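You operate a simulated robot arm through the tools that you are given. There is no shell and no other tool. Be economical: measure what you need, move in short steps, check, and stop when the job is done.

Carry out the task below with a simulated robot arm. There is one attempt and no reset: what you move stays moved.

Task
Take the unfired cup and put it on the front of the store top. Then put two of the stiff pats from the decorating table on the mixing table. Then take the tumbler mould that says "Type 20" from the decorating table and put it on the bucket stand. Then fetch the sponge dabber and stand it on top of the buffing block. Then put the measuring jug on the decorating table away on the draining board. Then take the decal card labelled "leaf" from the decorating table and put it on the plaster bat. Keep to this order. Set down upright: unfired cup, tumbler mould, sponge dabber, measuring jug.

The check looks at the end state, three seconds after you hand in, the way a careful person would. Anything else that was tipped, shoved, dropped, spilled or broken makes it a failure.

Robot
A 7-joint arm with a fingered hand on a trunk, on a base that drives. Base frame: it is fixed to the floor where the robot stands at the start and does not move with it; the origin is under the middle of the robot, x ahead of it, y to its left, z up. Lengths are in mm, angles in degrees, forces in N, time in s.
Its first joint turns from -115.0 to 115.0 degrees. Places, roughly: bucket stand [-3900, 4000, 400]; buffing block (5x8x4 cm) [-5900, 600, 900]; decal card [-5750, 2000, 750]; draining board (40x24 cm) [-3820, -1080, 880]; front of the store top (15x20 cm) [620, 2360, 840]; measuring jug [-5500, 2250, 750]; mixing table [-1500, 1500, 900]; plaster bat (20x16x5 cm) [-5200, 400, 800]; sponge dabber (4x4x6 cm) [-5600, 2900, 800]; stiff pat [-5750, 3000, 750]; tumbler mould [-5750, 3000, 750]; unfired cup (8x8x8 cm) [500, -200, 800]. Payload 5 kg.
The TCP is the grasp point between the finger pads, 32 mm short of the fingertips. In the tool frame z runs along the fingers and y along their closing line. The gripper opens to 160 mm. The gripper's body begins 89 mm behind the TCP. The gripper is a hand of 4 fingers: y runs from the thumb to the fingers, the wrist lies at [0, 0, -267] in the tool frame.
Orientation is that of the tool frame in the base frame, as a unit quaternion [w, x, y, z]. With the fingers straight down and closing along the base's y, the tool's x points along the base's -x, its y along +y and its z along -z.

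Tools
- The arm moves only by the tool jog_arm. Its argument "steps" is one flat list of numbers, 6 for each row, row after row: the turn, a rotation vector about the tool's x, y, z in degrees, then the shift along the tool's x, y, z in mm. In form: [rx, ry, rz, tx, ty, tz, rx, ry, rz, tx, ty, tz, ...]. A call has 1 to 20 rows; each row is the pose to reach, as a shift and turn from the pose commanded when the call began, along the tool's axes at that moment. Rows are played at 5 a second. More than 50 mm and 8.6 degrees between two rows, and nothing of the call is played. Where a pose cannot be reached the arm comes as near as it can. A force on the tool above 40 N (or 10 N above the force at the start of the call, whichever is more), or a blocked arm, ends the call early, and 0.2 s more pass. In this call time passes only in rows, and 0.2 s behind the last. It gives the time, the measured TCP pose, the force on the tool (base axes), the opening and the grip force at its end, in the units of the frame above (readings bear some noise), with the torque about the TCP (base axes, N m) and any sound that the robot's microphone picked up.
- Cameras (640 x 400 px; columns grow to the right, rows downward): "scene" is now at [10.3, 156.7, 1638]; the picture's right is [-0.57, -0.82, 0.00], its down [-0.56, 0.38, -0.74] and it looks along [0.61, -0.42, -0.68] (base axes); focal length 277 px, centre (320, 200). "wrist" rides on the gripper at [80, -4, -114] in the tool frame; the picture's right is [0.05, 1.00, 0.00], its down [-0.82, 0.04, -0.58] and it looks along [-0.58, 0.03, 0.82] (tool axes); focal length 265 px, centre (320, 200). There is no depth. A picture from a camera that has moved, and an enlarged one, comes with that camera's place and axes in the base frame and with its lens.
- capture(camera): a new picture of that camera. It takes no simulated time.
- lift_body(by): slides the trunk up (or, below 0, down) by that many mm; the arm and the scene camera ride with it, the base frame stays. It gives what a move gives, with no picture.
- base_move(legs): drives the robot by 1 to 6 legs, each [ahead, turn to the left] in mm and degrees, along the robot's own axes; the way and the turn of a leg run together, so that a leg with both is an arc; at most 1500 mm and 180 degrees a leg. The arm and the cameras ride along, it lands a little off, and it stops where it bumps. It gives what a move gives.
- curl_fingers(finger1, finger2, finger3, thumb_bend): sets how far each is bent, from 0 (flat) to 100 (curled in); at 30 the hand is open as for a grip, at 70 the pads meet at the TCP. One left out holds its place. A second passes; each finger stops where it meets its share of the squeeze, and holds until it gets a number again. It is the only way to open and close the hand. It gives what a move gives, with no picture; readings hold the bend of each and the force on the fingers (four entries, about 0 where the hand has none), thumb and palm.
- pan_tilt(pan, tilt): turns the head with the scene camera to pan (to the left, within 155 degrees either way) and tilt (down, from -29 to 69), counted from straight ahead of the robot. It gives what a move gives.
- enlarge(camera, box): a new picture of the part [left, top, right, bottom] of that camera's present view, enlarged. It takes no simulated time.
- close_job(): hands the job in; it is judged then, once.

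Go step by step. Nothing tells you exact positions but the pictures and the camera data: compare them with the known pose of the tool, close in by small moves and look again before you grip or let go. The budget is 207 turns and 180 pictures, counting those below and the enlarged ones. Unless the task says otherwise, let go and move clear before handing in.

The tools are called after ">>>" by a JSON object that holds its "name" and its "arguments". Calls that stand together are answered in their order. jog_arm: Moves the arm, as the interface text tells. Its arguments: {"type":"object","properties":{"steps":{"type":"array","items":{"type":"number"}}},"required":["steps"]} The other tools are called the same way: lift_body (by) slides the trunk up or down; curl_fingers (finger1, finger2, finger3, thumb_bend) moves the fingers one by one; base_move (legs) drives the base; pan_tilt (pan, tilt) turns the head that bears the scene camera; capture (camera) takes a picture; enlarge (camera, box) takes an enlarged picture of a part of a camera's view; close_job () hands the job in.

At the start:

```text
time_s: 0.0
ee_pos: [561.0, -305.5, 1036.0]
ee_rot: [0.0, -0.001, 1.0, 0.0]
wrist_force: [1.1, 0.5, 0.9]
ft_torque: [-0.01, 0.02, 0.01]
gripper_width: 159.8
finger_force: 0.1
shape: jaw
bend: [30.0, 30.0, 30.0, 30.0]
finger forces: [0.0, 0.0, 0.1, 0.0, 0.1, 0.0]
trunk travel left (down, up): [-475.0, 515.0]
robot x, y, heading: [-0.1, 1.5, 0.2]
head pan, tilt: [-34.6, 42.5]
```

scene: 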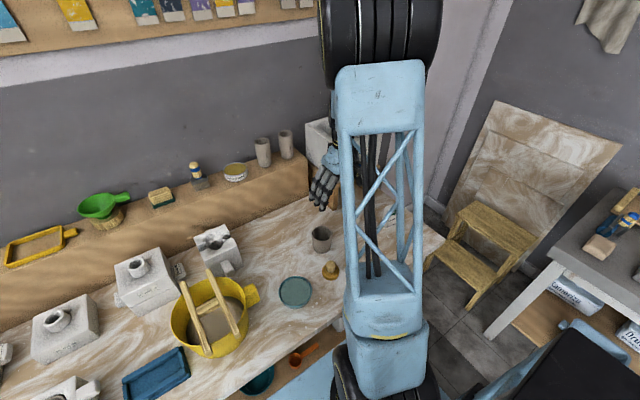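
wrist: 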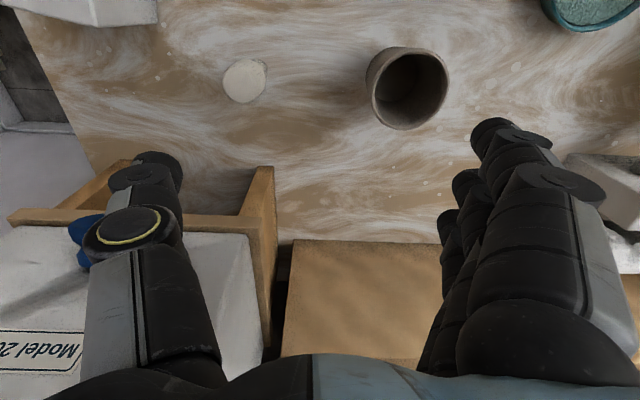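

I see a grey cup near (535, -220) on the table, right of the teal dish. I'll enlarge it and look at the surroundings to confirm it before gripping.

>>> {"name": "enlarge", "arguments": {"camera": "scene", "box": [220, 110, 380, 310]}}

>>> {"name": "enlarge", "arguments": {"camera": "wrist", "box": [320, 0, 560, 150]}}

```text
2.00 times, centred on (300, 210) of scene
camera zoom: at [10.3, 156.7, 1638.0], right [-0.57, -0.82, 0.0], down [-0.56, 0.38, -0.74], along [0.61, -0.42, -0.68], focal length 554 px, centre (360, 180)
```

zoom: 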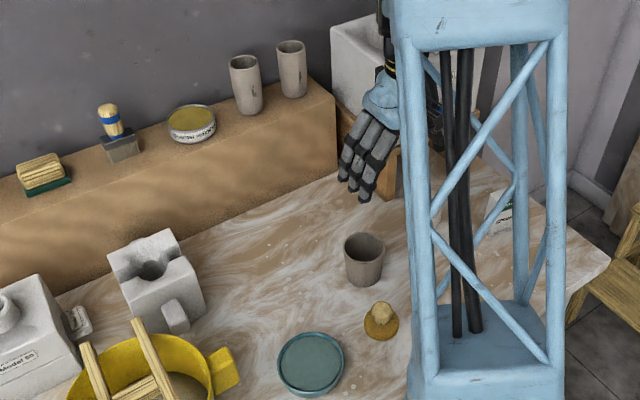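

```text
2.67 times, centred on (440, 75) of wrist
camera zoom: at [480.2, -310.2, 1149.9], right [-0.05, 1.0, 0.0], down [0.82, 0.04, 0.58], along [0.58, 0.03, -0.82], focal length 708 px, centre (0, 533)
```

zoom: 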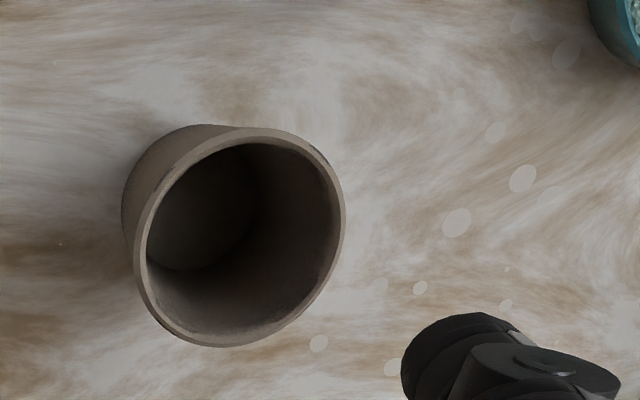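

The cup is at about (540, -221) with its rim at z≈880. I'll move above it, then check.

>>> {"name": "jog_arm", "arguments": {"steps": [0, 0, 0, 11, 42, 0, 0, 0, 0, 21, 84, 20, 0, 0, 0, 21, 84, 65, 0, 0, 0, 21, 84, 106, 0, 0, 0, 21, 84, 106]}}

>>> {"name": "capture", "arguments": {"camera": "wrist"}}

>>> {"name": "enlarge", "arguments": {"camera": "scene", "box": [220, 130, 420, 330]}}

```text
time_s: 1.2
ee_pos: [540.2, -221.3, 930.3]
ee_rot: [0.001, 0.0, 1.0, 0.0]
wrist_force: [-0.3, 0.5, -0.7]
ft_torque: [-0.02, 0.0, -0.03]
gripper_width: 159.9
finger_force: 0.0
shape: jaw
bend: [30.0, 30.0, 30.0, 30.0]
finger forces: [0.0, 0.1, 0.0, 0.0, 0.1, 0.0]
trunk travel left (down, up): [-475.0, 515.0]
robot x, y, heading: [0.1, -0.7, 0.1]
head pan, tilt: [-34.6, 42.5]
```

```text
175 pictures are left
camera wrist: at [459.0, -226.4, 1043.8], right [-0.05, 1.0, 0.0], down [0.82, 0.04, 0.58], along [0.58, 0.03, -0.82], focal length 265 px, centre (320, 200)
```

wrist: 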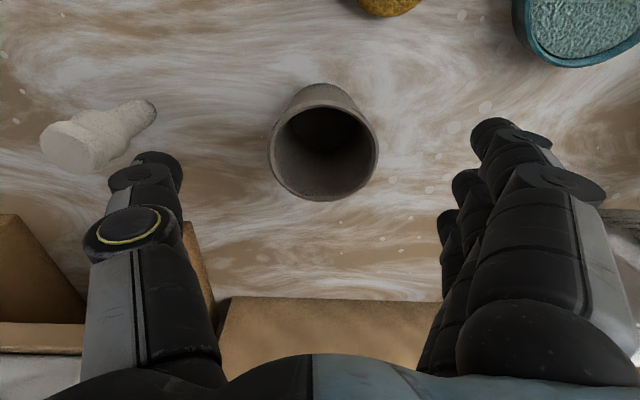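

```text
2.00 times, centred on (320, 230) of scene
camera zoom: at [10.4, 156.8, 1638.0], right [-0.57, -0.82, 0.0], down [-0.56, 0.38, -0.74], along [0.61, -0.42, -0.68], focal length 554 px, centre (320, 140)
```

zoom: 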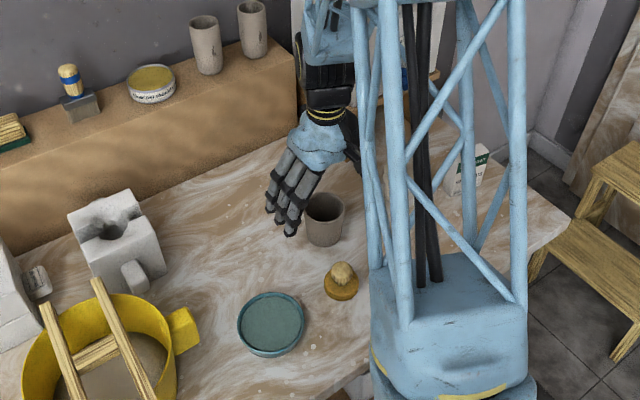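

The hand is centred over the cup within a few mm. I'll descend to grip height and check.

>>> {"name": "jog_arm", "arguments": {"steps": [0, 0, 0, 2, 1, 40, 0, 0, 0, 3, 1, 83, 0, 0, 0, 3, 1, 83]}}

>>> {"name": "capture", "arguments": {"camera": "wrist"}}

>>> {"name": "enlarge", "arguments": {"camera": "scene", "box": [240, 160, 400, 300]}}

```text
time_s: 2.0
ee_pos: [536.7, -218.8, 849.0]
ee_rot: [0.0, 0.0, 1.0, -0.001]
wrist_force: [-0.1, -1.1, 0.1]
ft_torque: [-0.03, -0.01, 0.0]
gripper_width: 160.0
finger_force: 0.1
shape: jaw
bend: [30.0, 30.0, 30.0, 30.0]
finger forces: [0.1, 0.0, 0.1, 0.0, 0.1, 0.1]
trunk travel left (down, up): [-475.0, 515.0]
robot x, y, heading: [3.2, -0.0, -0.1]
head pan, tilt: [-34.6, 42.5]
```

```text
173 pictures are left
camera wrist: at [455.6, -223.8, 962.0], right [-0.05, 1.0, 0.0], down [0.81, 0.04, 0.58], along [0.58, 0.03, -0.82], focal length 265 px, centre (320, 200)
```

wrist: 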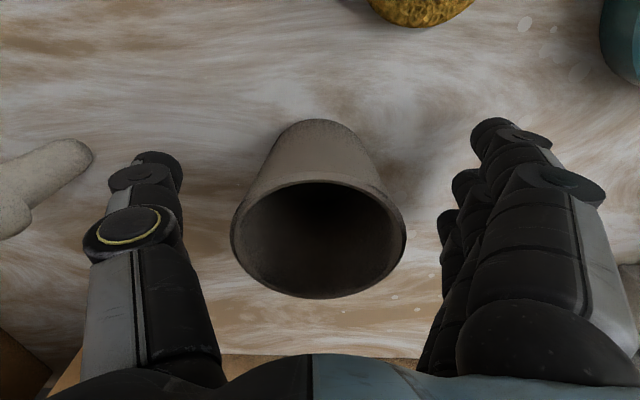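

```text
2.86 times, centred on (320, 230) of scene
camera zoom: at [10.5, 156.6, 1638.1], right [-0.57, -0.82, 0.0], down [-0.56, 0.38, -0.74], along [0.61, -0.42, -0.68], focal length 792 px, centre (320, 114)
```

zoom: 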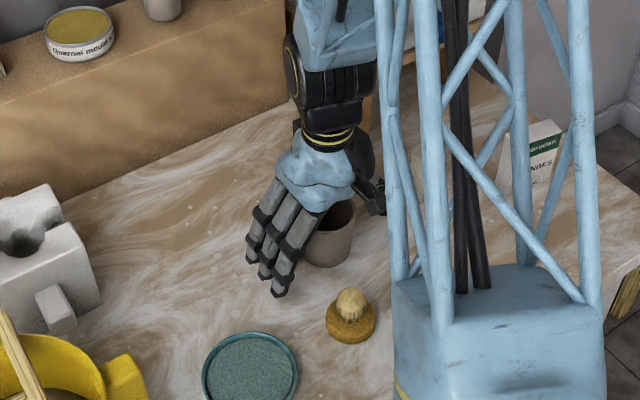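

The cup is centred between fingers and thumb. I'll close gently.

>>> {"name": "curl_fingers", "arguments": {"finger1": 49, "finger2": 49, "finger3": 49, "thumb_bend": 49}}

>>> {"name": "capture", "arguments": {"camera": "wrist"}}

```text
time_s: 3.0
ee_pos: [535.6, -217.0, 848.5]
ee_rot: [-0.001, 0.0, 1.0, 0.0]
wrist_force: [-0.6, -0.1, -0.2]
ft_torque: [0.01, -0.01, 0.02]
gripper_width: 96.4
finger_force: 0.1
shape: fingers
bend: [49.0, 49.0, 49.0, 49.0]
finger forces: [0.0, 0.0, 0.0, 0.0, 0.0, 0.1]
trunk travel left (down, up): [-475.0, 515.0]
robot x, y, heading: [2.3, 1.5, -0.1]
head pan, tilt: [-34.6, 42.5]
```

```text
171 pictures are left
camera wrist: at [455.5, -223.9, 962.3], right [-0.05, 1.0, 0.0], down [0.82, 0.04, 0.58], along [0.58, 0.03, -0.82], focal length 265 px, centre (320, 200)
```

wrist: 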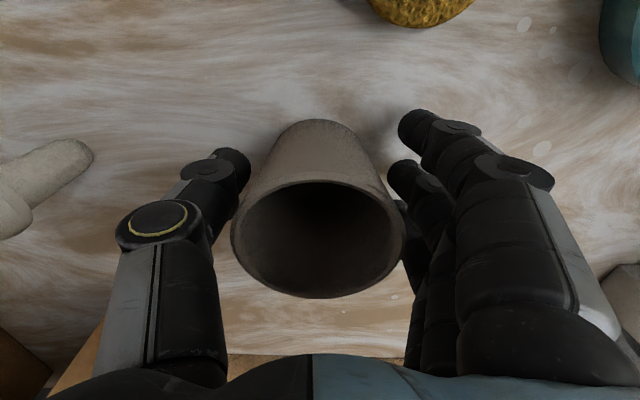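

>>> {"name": "curl_fingers", "arguments": {"finger1": 53, "finger2": 53, "finger3": 53, "thumb_bend": 53}}

```text
time_s: 4.0
ee_pos: [536.7, -218.1, 848.4]
ee_rot: [0.0, 0.001, 1.0, 0.0]
wrist_force: [-0.7, 0.6, -0.3]
ft_torque: [0.04, 0.0, -0.04]
gripper_width: 80.4
finger_force: 0.1
shape: fingers
bend: [53.0, 53.0, 53.0, 53.0]
finger forces: [0.1, 0.0, 0.1, 0.0, 0.0, 0.0]
trunk travel left (down, up): [-475.0, 515.0]
robot x, y, heading: [0.3, -1.6, -0.1]
head pan, tilt: [-34.6, 42.5]
```

>>> {"name": "curl_fingers", "arguments": {"finger1": 56, "finger2": 56, "finger3": 56, "thumb_bend": 56}}

>>> {"name": "capture", "arguments": {"camera": "wrist"}}

```text
time_s: 5.0
ee_pos: [535.3, -218.7, 849.0]
ee_rot: [0.0, -0.001, 1.0, -0.001]
wrist_force: [-0.7, 0.3, 0.7]
ft_torque: [-0.01, 0.0, 0.02]
gripper_width: 72.1
finger_force: 2.6
shape: fingers
bend: [56.0, 54.0, 56.0, 55.0]
finger forces: [0.0, 2.3, 0.0, 0.0, 2.9, 0.0]
trunk travel left (down, up): [-475.0, 515.0]
robot x, y, heading: [1.7, -1.8, -0.1]
head pan, tilt: [-34.6, 42.5]
```

```text
170 pictures are left
camera wrist: at [455.5, -223.9, 962.3], right [-0.05, 1.0, 0.0], down [0.82, 0.04, 0.58], along [0.58, 0.03, -0.82], focal length 265 px, centre (320, 200)
```

wrist: 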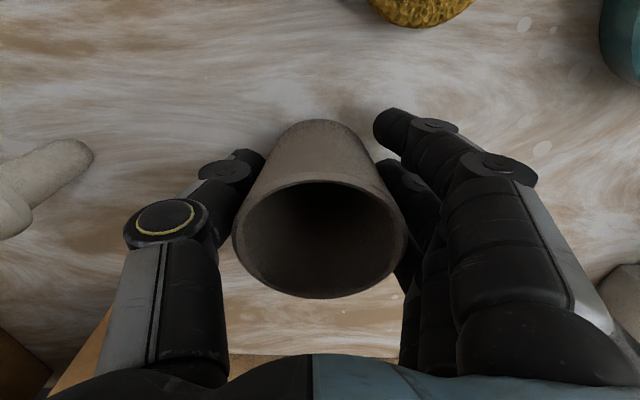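

Middle finger and thumb are in contact at ~2.6 N. I'll bring the outer two fingers in for stability.

>>> {"name": "curl_fingers", "arguments": {"finger1": 62, "finger2": 56, "finger3": 62, "thumb_bend": 58}}

```text
time_s: 6.0
ee_pos: [536.4, -219.4, 848.3]
ee_rot: [0.0, 0.0, 1.0, 0.0]
wrist_force: [-1.0, 0.0, 0.3]
ft_torque: [0.07, 0.04, -0.01]
gripper_width: 61.0
finger_force: 4.6
shape: fingers
bend: [62.0, 54.0, 59.0, 56.0]
finger forces: [0.3, 1.9, 3.0, 0.0, 4.9, 0.1]
trunk travel left (down, up): [-475.0, 515.0]
robot x, y, heading: [1.6, 1.9, -0.3]
head pan, tilt: [-34.6, 42.5]
```

>>> {"name": "jog_arm", "arguments": {"steps": [0, 0, 0, 0, 0, -10, 0, 0, 0, 0, 0, -30, 0, 0, 0, 0, 0, -60]}}

>>> {"name": "capture", "arguments": {"camera": "wrist"}}

>>> {"name": "capture", "arguments": {"camera": "scene"}}

```text
time_s: 6.8
ee_pos: [537.3, -218.7, 908.7]
ee_rot: [0.001, 0.0, 1.0, 0.0]
wrist_force: [1.0, 0.0, -3.4]
ft_torque: [0.0, 0.0, 0.05]
gripper_width: 61.3
finger_force: 5.1
shape: fingers
bend: [62.0, 54.0, 59.0, 56.0]
finger forces: [0.4, 1.9, 3.0, 0.0, 5.0, 0.0]
trunk travel left (down, up): [-475.0, 515.0]
robot x, y, heading: [2.1, -1.9, -0.0]
head pan, tilt: [-34.6, 42.5]
```

```text
169 pictures are left
camera wrist: at [456.1, -224.6, 1021.7], right [-0.05, 1.0, 0.0], down [0.82, 0.04, 0.58], along [0.58, 0.03, -0.82], focal length 265 px, centre (320, 200)
```

wrist: 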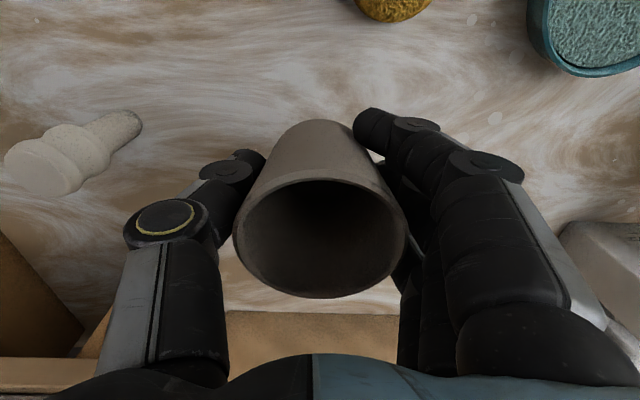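

```text
168 pictures are left
camera scene: at [10.2, 156.7, 1638.0], right [-0.57, -0.82, 0.0], down [-0.56, 0.38, -0.74], along [0.61, -0.42, -0.67], focal length 277 px, centre (320, 200)
```

scene: 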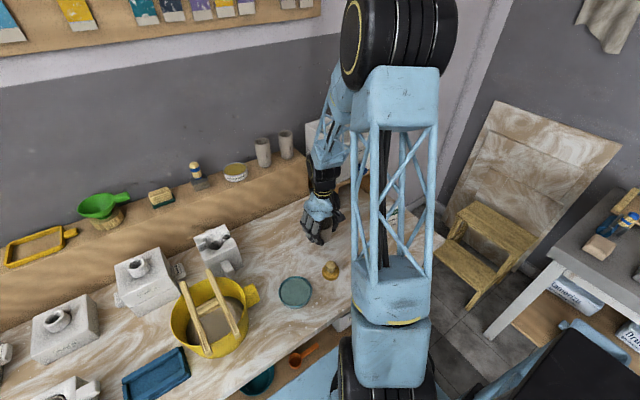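

The cup is lifted. I'll raise it well clear and look left toward the store.

>>> {"name": "jog_arm", "arguments": {"steps": [0, 0, 0, 0, 0, -45, 0, 0, 0, 0, 0, -90, 0, 0, 0, 0, 0, -135, 0, 0, 0, 0, 0, -180]}}

>>> {"name": "pan_tilt", "arguments": {"pan": 75, "tilt": 25}}

>>> {"name": "capture", "arguments": {"camera": "scene"}}

>>> {"name": "pan_tilt", "arguments": {"pan": 140, "tilt": 20}}

>>> {"name": "capture", "arguments": {"camera": "scene"}}

>>> {"name": "pan_tilt", "arguments": {"pan": 10, "tilt": 30}}

>>> {"name": "capture", "arguments": {"camera": "scene"}}

```text
time_s: 7.8
ee_pos: [536.1, -217.7, 1088.5]
ee_rot: [0.0, 0.0, 1.0, 0.0]
wrist_force: [-0.2, 0.8, -3.1]
ft_torque: [0.01, 0.0, -0.01]
gripper_width: 60.8
finger_force: 5.1
shape: fingers
bend: [62.0, 54.0, 59.0, 56.0]
finger forces: [0.3, 1.9, 3.1, 0.0, 5.1, 0.1]
trunk travel left (down, up): [-475.0, 515.0]
robot x, y, heading: [1.5, 1.6, 0.0]
head pan, tilt: [-34.6, 42.5]
```

```text
time_s: 9.7
ee_pos: [535.6, -218.1, 1086.8]
ee_rot: [-0.001, 0.001, 1.0, 0.0]
wrist_force: [-0.3, 0.4, -2.3]
ft_torque: [-0.01, 0.03, 0.02]
gripper_width: 61.0
finger_force: 4.9
shape: fingers
bend: [62.0, 54.0, 59.0, 56.0]
finger forces: [0.3, 1.9, 3.0, 0.0, 5.0, 0.0]
trunk travel left (down, up): [-475.0, 515.0]
robot x, y, heading: [-0.5, 1.2, 0.4]
head pan, tilt: [75.0, 25.0]
```

```text
167 pictures are left
camera scene: at [-34.3, 292.9, 1665.0], right [0.97, -0.26, 0.0], down [-0.11, -0.41, -0.91], along [0.23, 0.88, -0.42], focal length 277 px, centre (320, 200)
```

scene: 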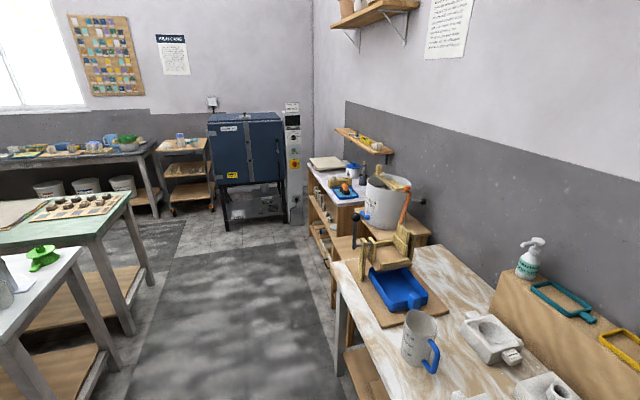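

```text
time_s: 11.0
ee_pos: [537.3, -220.0, 1086.7]
ee_rot: [0.0, -0.001, 1.0, 0.001]
wrist_force: [-0.3, -0.1, -2.2]
ft_torque: [0.01, 0.0, 0.0]
gripper_width: 61.0
finger_force: 4.8
shape: fingers
bend: [62.0, 54.0, 59.0, 56.0]
finger forces: [0.3, 1.8, 3.1, 0.0, 5.0, 0.0]
trunk travel left (down, up): [-475.0, 515.0]
robot x, y, heading: [-0.4, -1.9, -0.2]
head pan, tilt: [140.0, 20.0]
```

```text
166 pictures are left
camera scene: at [-129.5, 263.8, 1673.1], right [0.64, 0.77, 0.0], down [0.26, -0.22, -0.94], along [-0.72, 0.6, -0.34], focal length 277 px, centre (320, 200)
```

scene: 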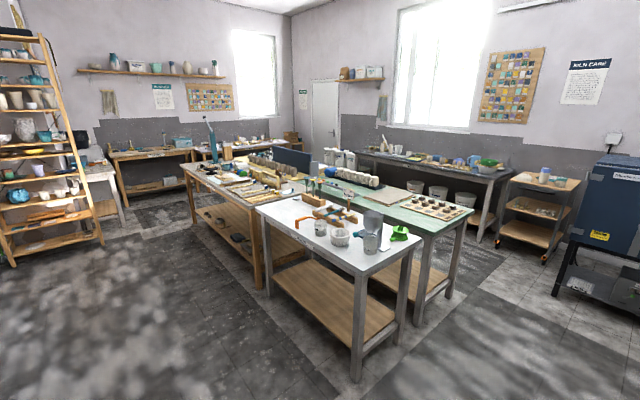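

```text
time_s: 13.1
ee_pos: [537.0, -219.0, 1086.5]
ee_rot: [0.001, -0.001, 1.0, 0.0]
wrist_force: [0.8, 0.6, -2.0]
ft_torque: [0.0, 0.02, 0.05]
gripper_width: 61.1
finger_force: 5.1
shape: fingers
bend: [62.0, 54.0, 59.0, 56.0]
finger forces: [0.3, 1.9, 3.1, 0.0, 5.0, 0.1]
trunk travel left (down, up): [-475.0, 515.0]
robot x, y, heading: [-0.4, -0.1, 0.0]
head pan, tilt: [10.0, 30.0]
```

```text
165 pictures are left
camera scene: at [30.9, 219.7, 1657.0], right [0.17, -0.98, 0.0], down [-0.49, -0.09, -0.87], along [0.85, 0.15, -0.5], focal length 277 px, centre (320, 200)
```

scene: 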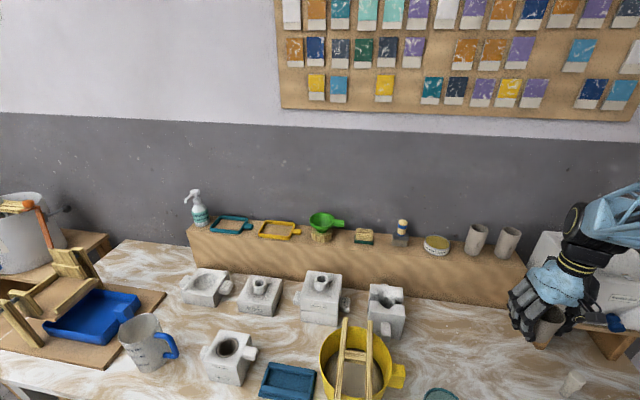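

The route along the aisle (x between about -860 and the bench) is open. I'll back off, turn left and drive to in front of the store.

>>> {"name": "base_move", "arguments": {"legs": [[-320, 0], [0, 90], [1500, 0], [840, 0]]}}

>>> {"name": "pan_tilt", "arguments": {"pan": -75, "tilt": 35}}

>>> {"name": "capture", "arguments": {"camera": "scene"}}

```text
time_s: 30.1
ee_pos: [29.8, 2866.3, 1087.1]
ee_rot: [-0.001, -0.692, 0.722, 0.0]
wrist_force: [-0.7, -0.5, -2.9]
ft_torque: [-0.02, 0.02, 0.0]
gripper_width: 60.8
finger_force: 4.9
shape: fingers
bend: [62.0, 54.0, 59.0, 56.0]
finger forces: [0.1, 1.8, 3.2, 0.1, 4.7, 0.0]
trunk travel left (down, up): [-475.0, 515.0]
robot x, y, heading: [-211.0, 2340.6, 87.5]
head pan, tilt: [10.0, 30.0]
```

```text
time_s: 31.7
ee_pos: [28.7, 2864.9, 1087.0]
ee_rot: [0.0, -0.692, 0.722, -0.001]
wrist_force: [-0.1, -0.4, -2.9]
ft_torque: [-0.02, 0.02, 0.01]
gripper_width: 60.9
finger_force: 4.7
shape: fingers
bend: [62.0, 54.0, 59.0, 56.0]
finger forces: [0.2, 1.8, 3.0, 0.0, 4.7, 0.0]
trunk travel left (down, up): [-475.0, 515.0]
robot x, y, heading: [-213.6, 2336.8, 87.4]
head pan, tilt: [-75.0, 35.0]
```

```text
164 pictures are left
camera scene: at [-330.7, 2309.1, 1649.2], right [0.22, -0.98, 0.0], down [-0.56, -0.12, -0.82], along [0.8, 0.18, -0.57], focal length 277 px, centre (320, 200)
```

scene: 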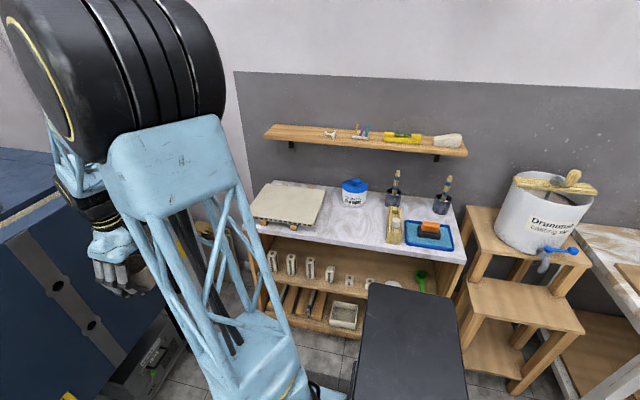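

The store top's front edge is at x≈530 and the target spot (620, 2360) is clear. I'll turn right to face it and come a little closer.

>>> {"name": "base_move", "arguments": {"legs": [[0, -87.5], [130, 0]]}}

>>> {"name": "pan_tilt", "arguments": {"pan": 0, "tilt": 42}}

>>> {"name": "capture", "arguments": {"camera": "scene"}}

```text
time_s: 36.6
ee_pos: [460.2, 2135.0, 1086.1]
ee_rot: [0.0, -0.009, 1.0, 0.001]
wrist_force: [0.6, -0.5, -2.1]
ft_torque: [-0.01, 0.05, 0.03]
gripper_width: 60.6
finger_force: 5.1
shape: fingers
bend: [62.0, 54.0, 59.0, 56.0]
finger forces: [0.0, 1.7, 3.2, 0.0, 4.5, 0.0]
trunk travel left (down, up): [-475.0, 515.0]
robot x, y, heading: [-78.7, 2343.3, 0.9]
head pan, tilt: [-75.0, 35.0]
```

```text
time_s: 38.1
ee_pos: [459.9, 2134.7, 1086.2]
ee_rot: [0.0, -0.01, 1.0, 0.0]
wrist_force: [0.4, -0.8, -3.4]
ft_torque: [0.03, -0.01, 0.01]
gripper_width: 60.7
finger_force: 4.3
shape: fingers
bend: [62.0, 54.0, 59.0, 56.0]
finger forces: [0.1, 1.7, 3.1, 0.0, 4.7, 0.1]
trunk travel left (down, up): [-475.0, 515.0]
robot x, y, heading: [-79.4, 2343.1, 1.3]
head pan, tilt: [0.0, 42.0]
```

```text
163 pictures are left
camera scene: at [-58.1, 2546.8, 1638.7], right [0.02, -1.0, 0.0], down [-0.67, -0.01, -0.74], along [0.74, 0.01, -0.67], focal length 277 px, centre (320, 200)
```

scene: 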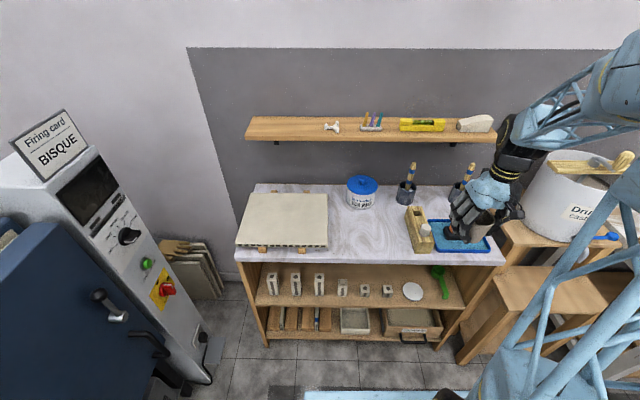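

The spot (615, 2360) left of the wooden block is clear. I'll carry the cup over it at height.

>>> {"name": "jog_arm", "arguments": {"steps": [0, 0, 0, -27, 37, 0, 0, 0, 0, -53, 74, 0, 0, 0, 0, -80, 111, 0, 0, 0, 0, -107, 148, 0, 0, 0, 0, -133, 185, 0, 0, 0, 0, -160, 222, 0, 0, 0, 0, -160, 222, 50, 0, 0, 0, -160, 222, 100, 0, 0, 0, -160, 222, 140, 0, 0, 0, -160, 222, 170]}}

>>> {"name": "capture", "arguments": {"camera": "scene"}}

>>> {"name": "capture", "arguments": {"camera": "wrist"}}

```text
time_s: 40.3
ee_pos: [614.8, 2360.4, 914.8]
ee_rot: [0.0, -0.009, 1.0, 0.0]
wrist_force: [0.3, -0.2, -2.2]
ft_torque: [-0.03, -0.01, -0.01]
gripper_width: 60.6
finger_force: 4.9
shape: fingers
bend: [62.0, 54.0, 59.0, 56.0]
finger forces: [0.0, 1.7, 3.4, 0.0, 4.7, 0.0]
trunk travel left (down, up): [-475.0, 515.0]
robot x, y, heading: [-76.1, 2345.9, 1.2]
head pan, tilt: [0.0, 42.0]
```

```text
162 pictures are left
camera scene: at [-57.7, 2546.9, 1638.7], right [0.02, -1.0, 0.0], down [-0.67, -0.01, -0.74], along [0.74, 0.01, -0.67], focal length 277 px, centre (320, 200)
```

scene: 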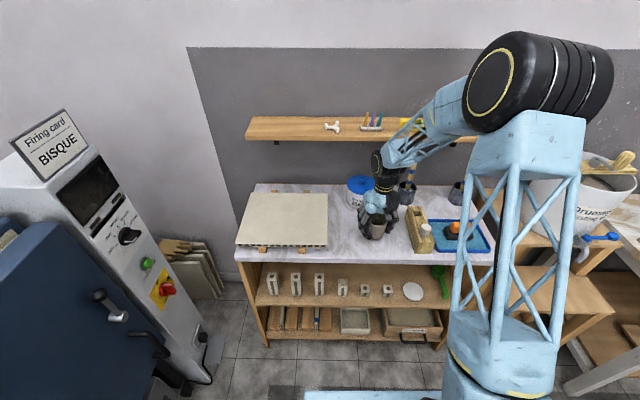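

```text
161 pictures are left
camera wrist: at [534.4, 2353.2, 1028.0], right [-0.07, 1.0, 0.0], down [0.81, 0.06, 0.58], along [0.58, 0.04, -0.82], focal length 265 px, centre (320, 200)
```

wrist: 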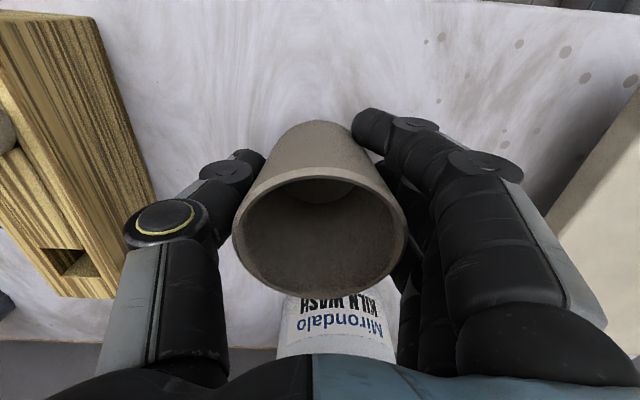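

I'll descend the last 25 mm slowly until contact with the store top.

>>> {"name": "jog_arm", "arguments": {"steps": [0, 0, 0, 0, 8, 10, 0, 0, 0, 0, 8, 18, 0, 0, 0, 0, 8, 22, 0, 0, 0, 0, 8, 24, 0, 0, 0, 0, 8, 25]}}

>>> {"name": "enlarge", "arguments": {"camera": "scene", "box": [320, 180, 440, 270]}}

```text
time_s: 41.5
ee_pos: [616.0, 2367.9, 890.9]
ee_rot: [0.0, -0.01, 1.0, 0.0]
wrist_force: [-0.4, -0.6, -1.9]
ft_torque: [0.0, 0.01, 0.01]
gripper_width: 60.6
finger_force: 5.1
shape: fingers
bend: [62.0, 54.0, 59.0, 56.0]
finger forces: [0.0, 1.8, 3.4, 0.0, 4.6, 0.1]
trunk travel left (down, up): [-475.0, 515.0]
robot x, y, heading: [-80.6, 2344.8, 1.1]
head pan, tilt: [0.0, 42.0]
```

```text
4.44 times, centred on (380, 225) of scene
camera zoom: at [-58.0, 2547.0, 1638.7], right [0.02, -1.0, 0.0], down [-0.67, -0.01, -0.74], along [0.74, 0.01, -0.67], focal length 1232 px, centre (53, 89)
```

zoom: 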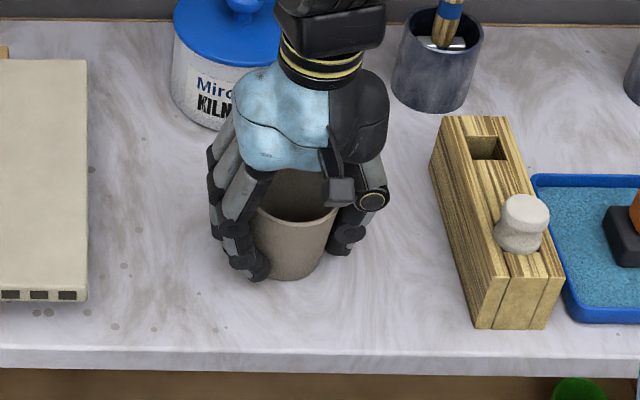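

>>> {"name": "jog_arm", "arguments": {"steps": [0, 0, 0, 0, 0, 1, 0, 0, 0, 0, 0, 2, 0, 0, 0, 0, 0, 3, 0, 0, 0, 0, 0, 3]}}

```text
time_s: 42.5
ee_pos: [617.0, 2368.2, 888.9]
ee_rot: [0.0, -0.009, 1.0, 0.002]
wrist_force: [1.1, 0.2, -1.0]
ft_torque: [0.03, -0.01, -0.04]
gripper_width: 60.7
finger_force: 5.4
shape: fingers
bend: [62.0, 54.0, 59.0, 56.0]
finger forces: [0.0, 1.8, 3.6, 0.1, 4.7, 0.1]
trunk travel left (down, up): [-475.0, 515.0]
robot x, y, heading: [-81.6, 2340.8, 1.0]
head pan, tilt: [0.0, 42.0]
```

>>> {"name": "jog_arm", "arguments": {"steps": [0, 0, 0, 0, 0, 1, 0, 0, 0, 0, 0, 2, 0, 0, 0, 0, 0, 3, 0, 0, 0, 0, 0, 3]}}

```text
time_s: 43.5
ee_pos: [616.6, 2368.2, 886.0]
ee_rot: [0.001, -0.009, 1.0, 0.0]
wrist_force: [1.6, 1.3, 8.9]
ft_torque: [0.07, -0.12, 0.04]
gripper_width: 60.2
finger_force: 5.8
shape: fingers
bend: [62.0, 54.0, 60.0, 56.0]
finger forces: [0.1, 2.2, 4.5, 0.0, 4.6, 0.0]
trunk travel left (down, up): [-475.0, 515.0]
robot x, y, heading: [-81.7, 2344.0, 1.2]
head pan, tilt: [0.0, 42.0]
```

Contact is made (upward ~9 N). I'll back off 1 mm and open the hand a little at a time.

>>> {"name": "jog_arm", "arguments": {"steps": [0, 0, 0, 0, 0, -1, 0, 0, 0, 0, 0, -1.5]}}

>>> {"name": "curl_fingers", "arguments": {"finger1": 50, "finger2": 50, "finger3": 50, "thumb_bend": 51}}

>>> {"name": "curl_fingers", "arguments": {"finger1": 40, "finger2": 40, "finger3": 40, "thumb_bend": 43}}

>>> {"name": "enlarge", "arguments": {"camera": "scene", "box": [320, 180, 440, 270]}}

```text
time_s: 44.1
ee_pos: [615.9, 2367.6, 886.6]
ee_rot: [0.0, -0.01, 1.0, 0.0]
wrist_force: [1.5, 0.9, 3.2]
ft_torque: [0.09, -0.11, 0.0]
gripper_width: 60.2
finger_force: 6.5
shape: fingers
bend: [62.0, 54.0, 60.0, 56.0]
finger forces: [0.0, 2.2, 4.5, 0.1, 4.9, 0.1]
trunk travel left (down, up): [-475.0, 515.0]
robot x, y, heading: [-79.8, 2343.7, 1.0]
head pan, tilt: [0.0, 42.0]
```

```text
time_s: 45.1
ee_pos: [615.7, 2368.3, 887.9]
ee_rot: [0.0, -0.01, 1.0, 0.001]
wrist_force: [-0.2, 0.1, 0.1]
ft_torque: [0.01, -0.02, 0.0]
gripper_width: 88.4
finger_force: 0.0
shape: fingers
bend: [50.0, 50.0, 50.0, 51.0]
finger forces: [0.0, 0.0, 0.0, 0.1, 0.0, 0.0]
trunk travel left (down, up): [-475.0, 515.0]
robot x, y, heading: [-80.7, 2340.6, 1.1]
head pan, tilt: [0.0, 42.0]
```

```text
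time_s: 46.1
ee_pos: [615.9, 2367.6, 886.7]
ee_rot: [0.001, -0.01, 1.0, 0.0]
wrist_force: [-0.5, -0.4, -0.3]
ft_torque: [-0.01, 0.0, 0.01]
gripper_width: 124.7
finger_force: 0.1
shape: fingers
bend: [40.0, 40.0, 40.0, 43.0]
finger forces: [0.0, 0.0, 0.0, 0.0, 0.1, 0.0]
trunk travel left (down, up): [-475.0, 515.0]
robot x, y, heading: [-79.4, 2344.5, 1.2]
head pan, tilt: [0.0, 42.0]
```

```text
4.44 times, centred on (380, 225) of scene
camera zoom: at [-58.2, 2547.1, 1638.7], right [0.02, -1.0, 0.0], down [-0.67, -0.01, -0.74], along [0.74, 0.01, -0.67], focal length 1232 px, centre (53, 89)
```

zoom: 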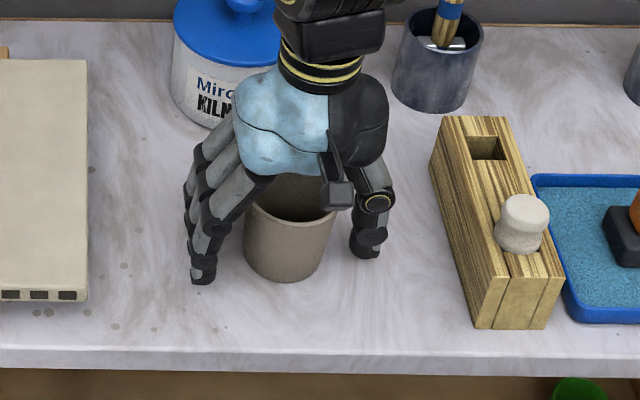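

The cup stands upright on the store top. I'll lift clear, back away and survey toward the far side.

>>> {"name": "jog_arm", "arguments": {"steps": [0, 0, 0, 0, 0, -40, 0, 0, 0, 0, 0, -80, 0, 0, 0, 0, 0, -120, 0, 0, 0, 0, 0, -165, 0, 0, 0, 45, 0, -180, 0, 0, 0, 90, -30, -190, 0, 0, 0, 135, -60, -200, 0, 0, 0, 175, -60, -200]}}

>>> {"name": "base_move", "arguments": {"legs": [[-250, 0]]}}

>>> {"name": "capture", "arguments": {"camera": "scene"}}

>>> {"name": "pan_tilt", "arguments": {"pan": 150, "tilt": 20}}

>>> {"name": "capture", "arguments": {"camera": "scene"}}

>>> {"name": "pan_tilt", "arguments": {"pan": -150, "tilt": 15}}

>>> {"name": "capture", "arguments": {"camera": "scene"}}

```text
refused: row 6 steps farther than a row can; nothing moved
```

```text
time_s: 47.9
ee_pos: [373.6, 2360.0, 888.0]
ee_rot: [0.001, -0.008, 1.0, 0.0]
wrist_force: [-0.6, -0.5, 0.3]
ft_torque: [-0.02, 0.01, 0.02]
gripper_width: 124.7
finger_force: 0.0
shape: fingers
bend: [40.0, 40.0, 40.0, 43.0]
finger forces: [0.0, 0.0, 0.0, 0.0, 0.1, 0.0]
trunk travel left (down, up): [-475.0, 515.0]
robot x, y, heading: [-320.8, 2333.8, 1.0]
head pan, tilt: [0.0, 42.0]
```

```text
158 pictures are left
camera scene: at [-300.2, 2542.8, 1638.7], right [0.02, -1.0, 0.0], down [-0.67, -0.01, -0.74], along [0.74, 0.01, -0.67], focal length 277 px, centre (320, 200)
```

scene: 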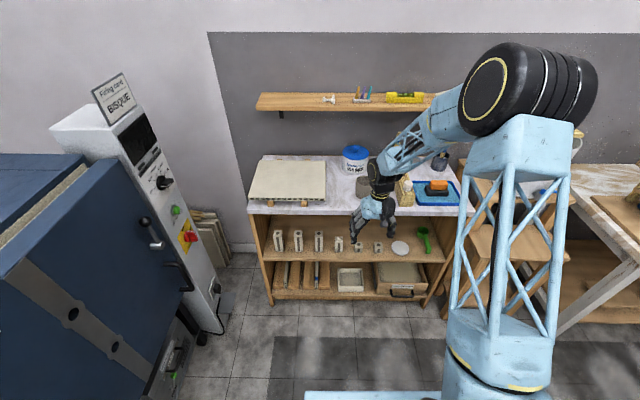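

```text
time_s: 50.3
ee_pos: [373.1, 2360.9, 887.5]
ee_rot: [0.0, -0.008, 1.0, 0.0]
wrist_force: [-0.5, -1.1, -0.4]
ft_torque: [0.01, -0.03, 0.02]
gripper_width: 124.5
finger_force: 0.1
shape: fingers
bend: [40.0, 40.0, 40.0, 43.0]
finger forces: [0.0, 0.1, 0.1, 0.0, 0.1, 0.1]
trunk travel left (down, up): [-475.0, 515.0]
robot x, y, heading: [-320.3, 2338.5, 1.1]
head pan, tilt: [150.0, 20.0]
```

```text
157 pictures are left
camera scene: at [-464.8, 2586.8, 1673.0], right [0.49, 0.87, 0.0], down [0.3, -0.17, -0.94], along [-0.82, 0.46, -0.34], focal length 277 px, centre (320, 200)
```

scene: 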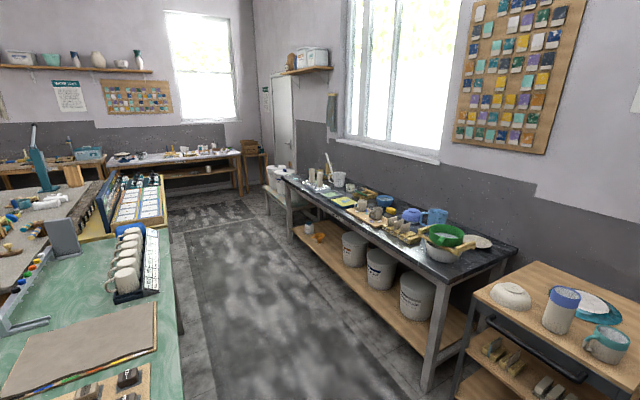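

```text
time_s: 54.4
ee_pos: [374.3, 2360.6, 887.9]
ee_rot: [0.0, -0.008, 1.0, -0.001]
wrist_force: [-0.1, -0.5, 0.3]
ft_torque: [0.0, 0.01, 0.02]
gripper_width: 124.6
finger_force: 0.1
shape: fingers
bend: [40.0, 40.0, 40.0, 43.0]
finger forces: [0.1, 0.0, 0.0, 0.1, 0.0, 0.0]
trunk travel left (down, up): [-475.0, 515.0]
robot x, y, heading: [-321.6, 2336.9, 1.0]
head pan, tilt: [-150.0, 15.0]
```

```text
156 pictures are left
camera scene: at [-463.7, 2493.5, 1681.2], right [-0.51, 0.86, 0.0], down [0.22, 0.13, -0.97], along [-0.83, -0.5, -0.26], focal length 277 px, centre (320, 200)
```

scene: 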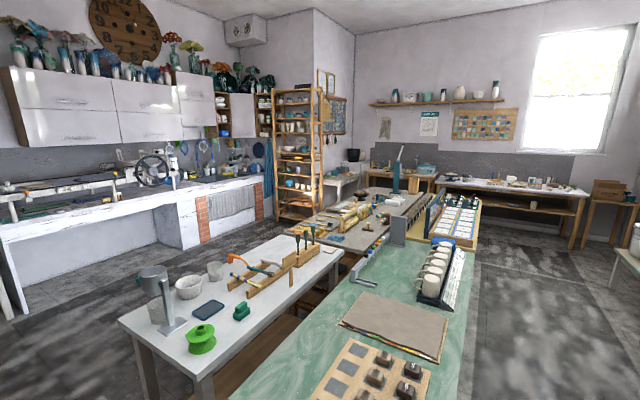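

The arm lift was refused while the base backed away, so the open hand slid straight off the cup. I must check that the cup still stands.

>>> {"name": "pan_tilt", "arguments": {"pan": 0, "tilt": 42}}

>>> {"name": "enlarge", "arguments": {"camera": "scene", "box": [310, 140, 430, 230]}}

>>> {"name": "capture", "arguments": {"camera": "wrist"}}

```text
time_s: 56.7
ee_pos: [374.0, 2360.9, 887.8]
ee_rot: [0.0, -0.008, 1.0, 0.0]
wrist_force: [-0.5, -0.4, 0.6]
ft_torque: [-0.01, 0.02, 0.03]
gripper_width: 124.5
finger_force: 0.1
shape: fingers
bend: [40.0, 40.0, 40.0, 43.0]
finger forces: [0.0, 0.0, 0.0, 0.1, 0.0, 0.0]
trunk travel left (down, up): [-475.0, 515.0]
robot x, y, heading: [-321.9, 2338.7, 0.9]
head pan, tilt: [0.0, 42.0]
```

```text
4.44 times, centred on (370, 185) of scene
camera zoom: at [-299.9, 2542.7, 1638.7], right [0.01, -1.0, 0.0], down [-0.67, -0.01, -0.74], along [0.74, 0.01, -0.67], focal length 1232 px, centre (98, 267)
```

zoom: 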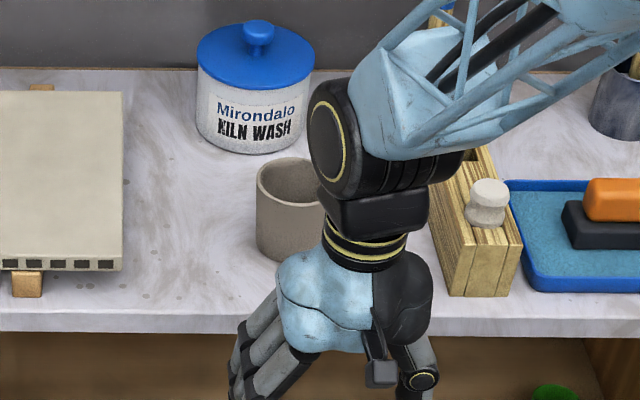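

```text
154 pictures are left
camera wrist: at [292.7, 2354.1, 1000.9], right [-0.07, 1.0, 0.0], down [0.81, 0.05, 0.58], along [0.58, 0.04, -0.82], focal length 265 px, centre (320, 200)
```

wrist: 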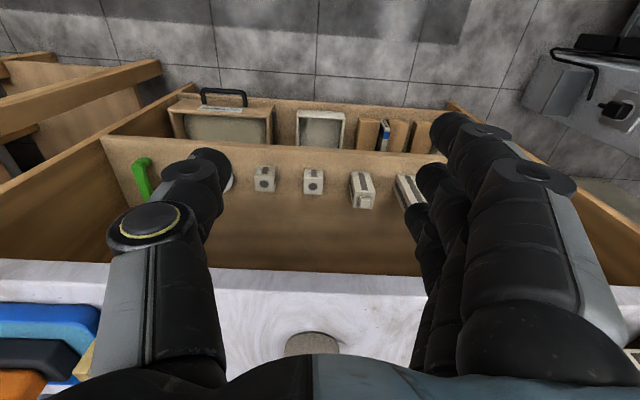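

The cup stands untouched at (616, 2367). I'll raise and retract the arm over the open floor now.

>>> {"name": "jog_arm", "arguments": {"steps": [0, 0, 0, 0, 0, -45, 0, 0, 0, 20, 0, -85, 0, 0, 0, 50, 0, -120, 0, 0, 0, 85, 0, -150, 0, 0, 0, 120, 0, -180, 0, 0, 0, 155, 0, -210, 0, 0, 0, 190, 0, -235, 0, 0, 0, 200, 0, -260]}}

```text
time_s: 58.5
ee_pos: [172.0, 2356.9, 1147.5]
ee_rot: [0.0, -0.008, 1.0, 0.001]
wrist_force: [0.8, -0.3, -0.3]
ft_torque: [-0.03, 0.03, -0.01]
gripper_width: 124.7
finger_force: 0.1
shape: fingers
bend: [40.0, 40.0, 40.0, 43.0]
finger forces: [0.1, 0.1, 0.0, 0.1, 0.1, 0.0]
trunk travel left (down, up): [-475.0, 515.0]
robot x, y, heading: [-323.5, 2336.6, 0.8]
head pan, tilt: [0.0, 42.0]
```

>>> {"name": "base_move", "arguments": {"legs": [[0, 103], [735, 0], [0, 76]]}}

>>> {"name": "pan_tilt", "arguments": {"pan": 0, "tilt": 22}}

>>> {"name": "capture", "arguments": {"camera": "scene"}}

```text
time_s: 66.1
ee_pos: [-607.2, 3388.6, 1148.4]
ee_rot: [0.001, 0.783, -0.621, 0.0]
wrist_force: [-0.5, -1.0, -0.1]
ft_torque: [-0.02, 0.09, 0.0]
gripper_width: 125.0
finger_force: 0.1
shape: fingers
bend: [40.0, 40.0, 40.0, 43.0]
finger forces: [0.1, 0.1, 0.1, 0.1, 0.1, 0.1]
trunk travel left (down, up): [-475.0, 515.0]
robot x, y, heading: [-490.5, 2906.2, 102.8]
head pan, tilt: [0.0, 42.0]
stopped in leg 2: the robot was blocked; the commanded pose is now the measured one
```

```text
time_s: 67.0
ee_pos: [-608.2, 3388.7, 1147.2]
ee_rot: [0.0, 0.784, -0.621, 0.0]
wrist_force: [-0.5, -0.3, 0.0]
ft_torque: [0.02, 0.01, 0.04]
gripper_width: 125.1
finger_force: 0.1
shape: fingers
bend: [40.0, 40.0, 40.0, 43.0]
finger forces: [0.1, 0.0, 0.0, 0.0, 0.0, 0.0]
trunk travel left (down, up): [-475.0, 515.0]
robot x, y, heading: [-490.1, 2903.3, 102.5]
head pan, tilt: [0.0, 22.0]
```

```text
153 pictures are left
camera scene: at [-695.0, 2894.7, 1669.7], right [0.98, 0.22, 0.0], down [0.08, -0.37, -0.93], along [-0.2, 0.9, -0.38], focal length 277 px, centre (320, 200)
```

scene: 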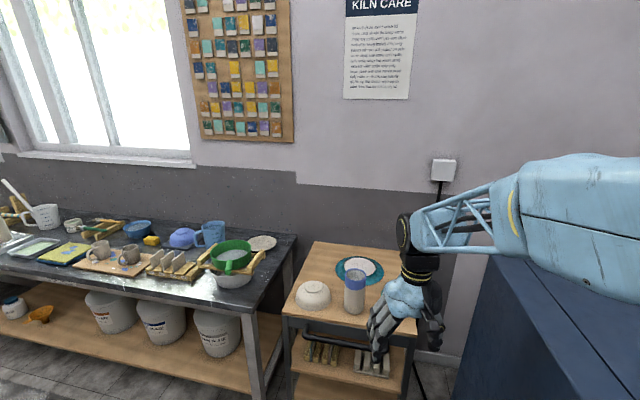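

The base bumped something, likely the kiln stand. I'll look down to see.

>>> {"name": "pan_tilt", "arguments": {"pan": -15, "tilt": 62}}

>>> {"name": "capture", "arguments": {"camera": "scene"}}

>>> {"name": "pan_tilt", "arguments": {"pan": 75, "tilt": 45}}

>>> {"name": "capture", "arguments": {"camera": "scene"}}

```text
time_s: 68.0
ee_pos: [-607.4, 3387.8, 1148.3]
ee_rot: [0.0, 0.784, -0.62, 0.0]
wrist_force: [-0.1, 0.5, -0.7]
ft_torque: [0.03, -0.01, 0.01]
gripper_width: 124.8
finger_force: 0.0
shape: fingers
bend: [40.0, 40.0, 40.0, 43.0]
finger forces: [0.0, 0.0, 0.0, 0.1, 0.0, 0.0]
trunk travel left (down, up): [-475.0, 515.0]
robot x, y, heading: [-494.1, 2906.8, 102.5]
head pan, tilt: [-15.0, 62.0]
```

```text
152 pictures are left
camera scene: at [-672.0, 2868.5, 1612.6], right [1.0, -0.04, 0.0], down [-0.04, -0.88, -0.47], along [0.02, 0.47, -0.88], focal length 277 px, centre (320, 200)
```

scene: 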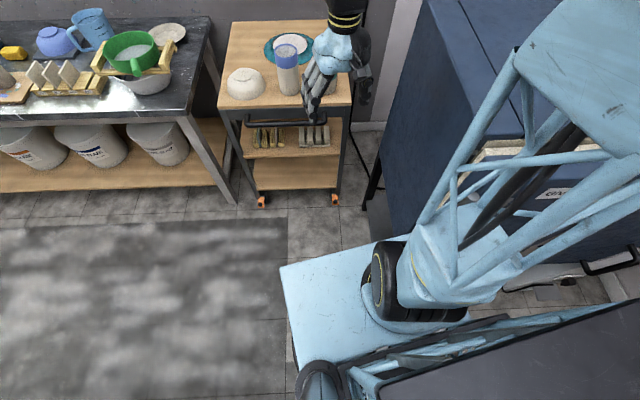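

```text
time_s: 69.7
ee_pos: [-607.9, 3388.9, 1147.4]
ee_rot: [0.0, 0.784, -0.621, 0.0]
wrist_force: [-0.6, 0.3, 0.2]
ft_torque: [-0.01, -0.01, -0.03]
gripper_width: 125.1
finger_force: 0.1
shape: fingers
bend: [40.0, 40.0, 40.0, 43.0]
finger forces: [0.0, 0.1, 0.0, 0.0, 0.0, 0.1]
trunk travel left (down, up): [-475.0, 515.0]
robot x, y, heading: [-487.9, 2907.4, 102.6]
head pan, tilt: [75.0, 45.0]
```

```text
151 pictures are left
camera scene: at [-756.0, 2807.7, 1634.3], right [0.04, 1.0, 0.0], down [0.71, -0.03, -0.71], along [-0.71, 0.03, -0.71], focal length 277 px, centre (320, 200)
```

scene: 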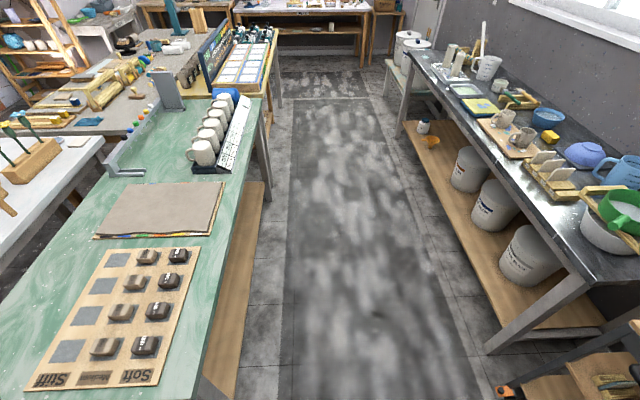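

The base's front-right corner touched the kiln's corner. I'll back off 60 mm, turn away in steps and get into the aisle.

>>> {"name": "base_move", "arguments": {"legs": [[-60, 0], [0, 35], [200, 0], [0, 42]]}}

>>> {"name": "pan_tilt", "arguments": {"pan": 0, "tilt": 40}}

>>> {"name": "capture", "arguments": {"camera": "scene"}}

```text
time_s: 74.3
ee_pos: [-989.9, 3225.9, 1147.8]
ee_rot: [-0.001, 0.955, -0.297, 0.001]
wrist_force: [-2.3, -1.0, -0.5]
ft_torque: [0.13, -0.17, -0.04]
gripper_width: 125.2
finger_force: 0.1
shape: fingers
bend: [40.0, 40.0, 40.0, 43.0]
finger forces: [0.1, 0.1, 0.1, 0.0, 0.0, 0.1]
trunk travel left (down, up): [-475.0, 515.0]
robot x, y, heading: [-592.6, 2928.5, 132.9]
head pan, tilt: [75.0, 45.0]
stopped in leg 4: the robot was blocked; the commanded pose is now the measured one
```

```text
time_s: 75.8
ee_pos: [-986.5, 3229.2, 1147.5]
ee_rot: [0.001, 0.954, -0.3, -0.001]
wrist_force: [0.6, -0.1, 0.0]
ft_torque: [0.01, 0.03, -0.03]
gripper_width: 125.4
finger_force: 0.1
shape: fingers
bend: [40.0, 40.0, 40.0, 43.0]
finger forces: [0.0, 0.0, 0.0, 0.0, 0.0, 0.0]
trunk travel left (down, up): [-475.0, 515.0]
robot x, y, heading: [-592.8, 2931.5, 133.1]
head pan, tilt: [0.0, 40.0]
```

```text
150 pictures are left
camera scene: at [-756.3, 2812.8, 1641.6], right [0.73, 0.68, 0.0], down [0.44, -0.47, -0.77], along [-0.52, 0.56, -0.64], focal length 277 px, centre (320, 200)
```

scene: 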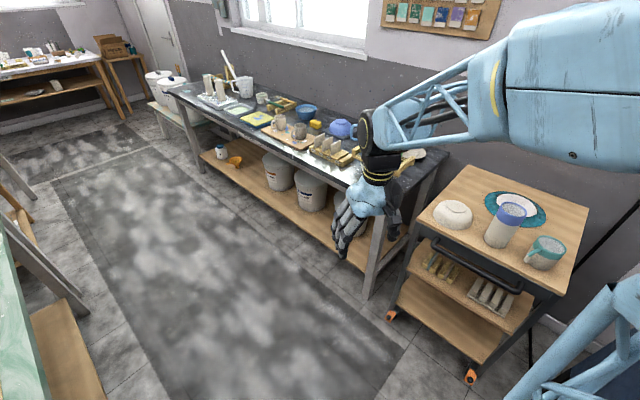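

Blocked again while turning; I'll look to the right and rear for what touches.

>>> {"name": "pan_tilt", "arguments": {"pan": -90, "tilt": 45}}

>>> {"name": "capture", "arguments": {"camera": "scene"}}

>>> {"name": "pan_tilt", "arguments": {"pan": 120, "tilt": 50}}

>>> {"name": "capture", "arguments": {"camera": "scene"}}

```text
time_s: 77.4
ee_pos: [-987.0, 3229.9, 1148.1]
ee_rot: [0.001, 0.954, -0.3, 0.0]
wrist_force: [-0.4, -0.3, 0.1]
ft_torque: [0.01, -0.03, 0.0]
gripper_width: 125.4
finger_force: 0.0
shape: fingers
bend: [40.0, 40.0, 40.0, 43.0]
finger forces: [0.0, 0.0, 0.0, 0.1, 0.0, 0.0]
trunk travel left (down, up): [-475.0, 515.0]
robot x, y, heading: [-592.7, 2930.8, 132.8]
head pan, tilt: [-90.0, 45.0]
```

```text
149 pictures are left
camera scene: at [-638.9, 2805.8, 1634.4], right [0.68, -0.73, 0.0], down [-0.52, -0.48, -0.71], along [0.52, 0.48, -0.71], focal length 277 px, centre (320, 200)
```

scene: 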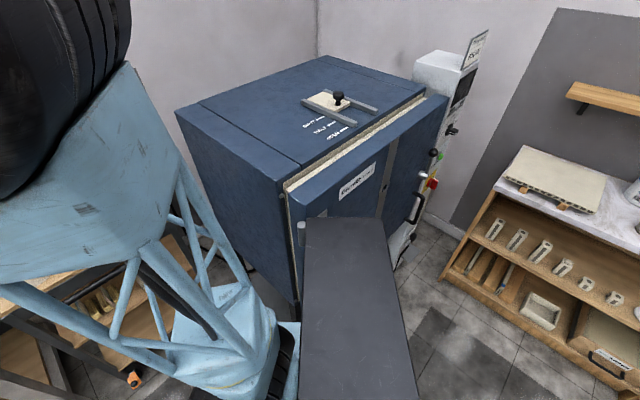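

```text
time_s: 80.4
ee_pos: [-987.5, 3228.9, 1148.4]
ee_rot: [0.001, 0.954, -0.3, 0.0]
wrist_force: [0.2, 0.1, 0.8]
ft_torque: [0.04, -0.02, 0.01]
gripper_width: 125.2
finger_force: 0.0
shape: fingers
bend: [40.0, 40.0, 40.0, 43.0]
finger forces: [0.1, 0.0, 0.0, 0.0, 0.0, 0.0]
trunk travel left (down, up): [-475.0, 515.0]
robot x, y, heading: [-593.5, 2928.6, 132.6]
head pan, tilt: [120.0, 50.0]
```

```text
148 pictures are left
camera scene: at [-721.2, 2676.9, 1627.4], right [-0.96, 0.29, 0.0], down [0.23, 0.73, -0.64], along [-0.19, -0.61, -0.77], focal length 277 px, centre (320, 200)
```

scene: 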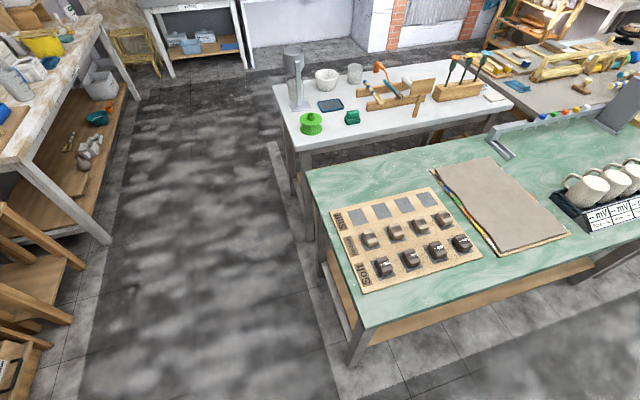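

Nothing obvious touches the robot; kiln corner is ~230 mm off the side. I'll try a smaller turn after shifting forward slightly.

>>> {"name": "base_move", "arguments": {"legs": [[60, 0], [0, 12]]}}

```text
time_s: 82.2
ee_pos: [-1079.2, 3184.7, 1147.6]
ee_rot: [0.001, 0.98, -0.2, 0.0]
wrist_force: [-0.3, 0.0, 0.3]
ft_torque: [0.0, -0.01, -0.02]
gripper_width: 125.2
finger_force: 0.0
shape: fingers
bend: [40.0, 40.0, 40.0, 43.0]
finger forces: [0.0, 0.0, 0.0, 0.0, 0.0, 0.1]
trunk travel left (down, up): [-475.0, 515.0]
robot x, y, heading: [-642.1, 2969.5, 144.7]
head pan, tilt: [120.0, 50.0]
```

>>> {"name": "base_move", "arguments": {"legs": [[80, 0], [0, 34.5]]}}

```text
time_s: 84.9
ee_pos: [-1188.6, 2938.3, 1146.8]
ee_rot: [0.001, 0.995, 0.103, 0.0]
wrist_force: [0.2, -0.2, -0.7]
ft_torque: [0.04, 0.01, 0.0]
gripper_width: 125.5
finger_force: 0.0
shape: fingers
bend: [40.0, 40.0, 40.0, 43.0]
finger forces: [0.0, 0.0, 0.0, 0.0, 0.0, 0.1]
trunk travel left (down, up): [-475.0, 515.0]
robot x, y, heading: [-704.0, 3016.9, 179.3]
head pan, tilt: [120.0, 50.0]
```

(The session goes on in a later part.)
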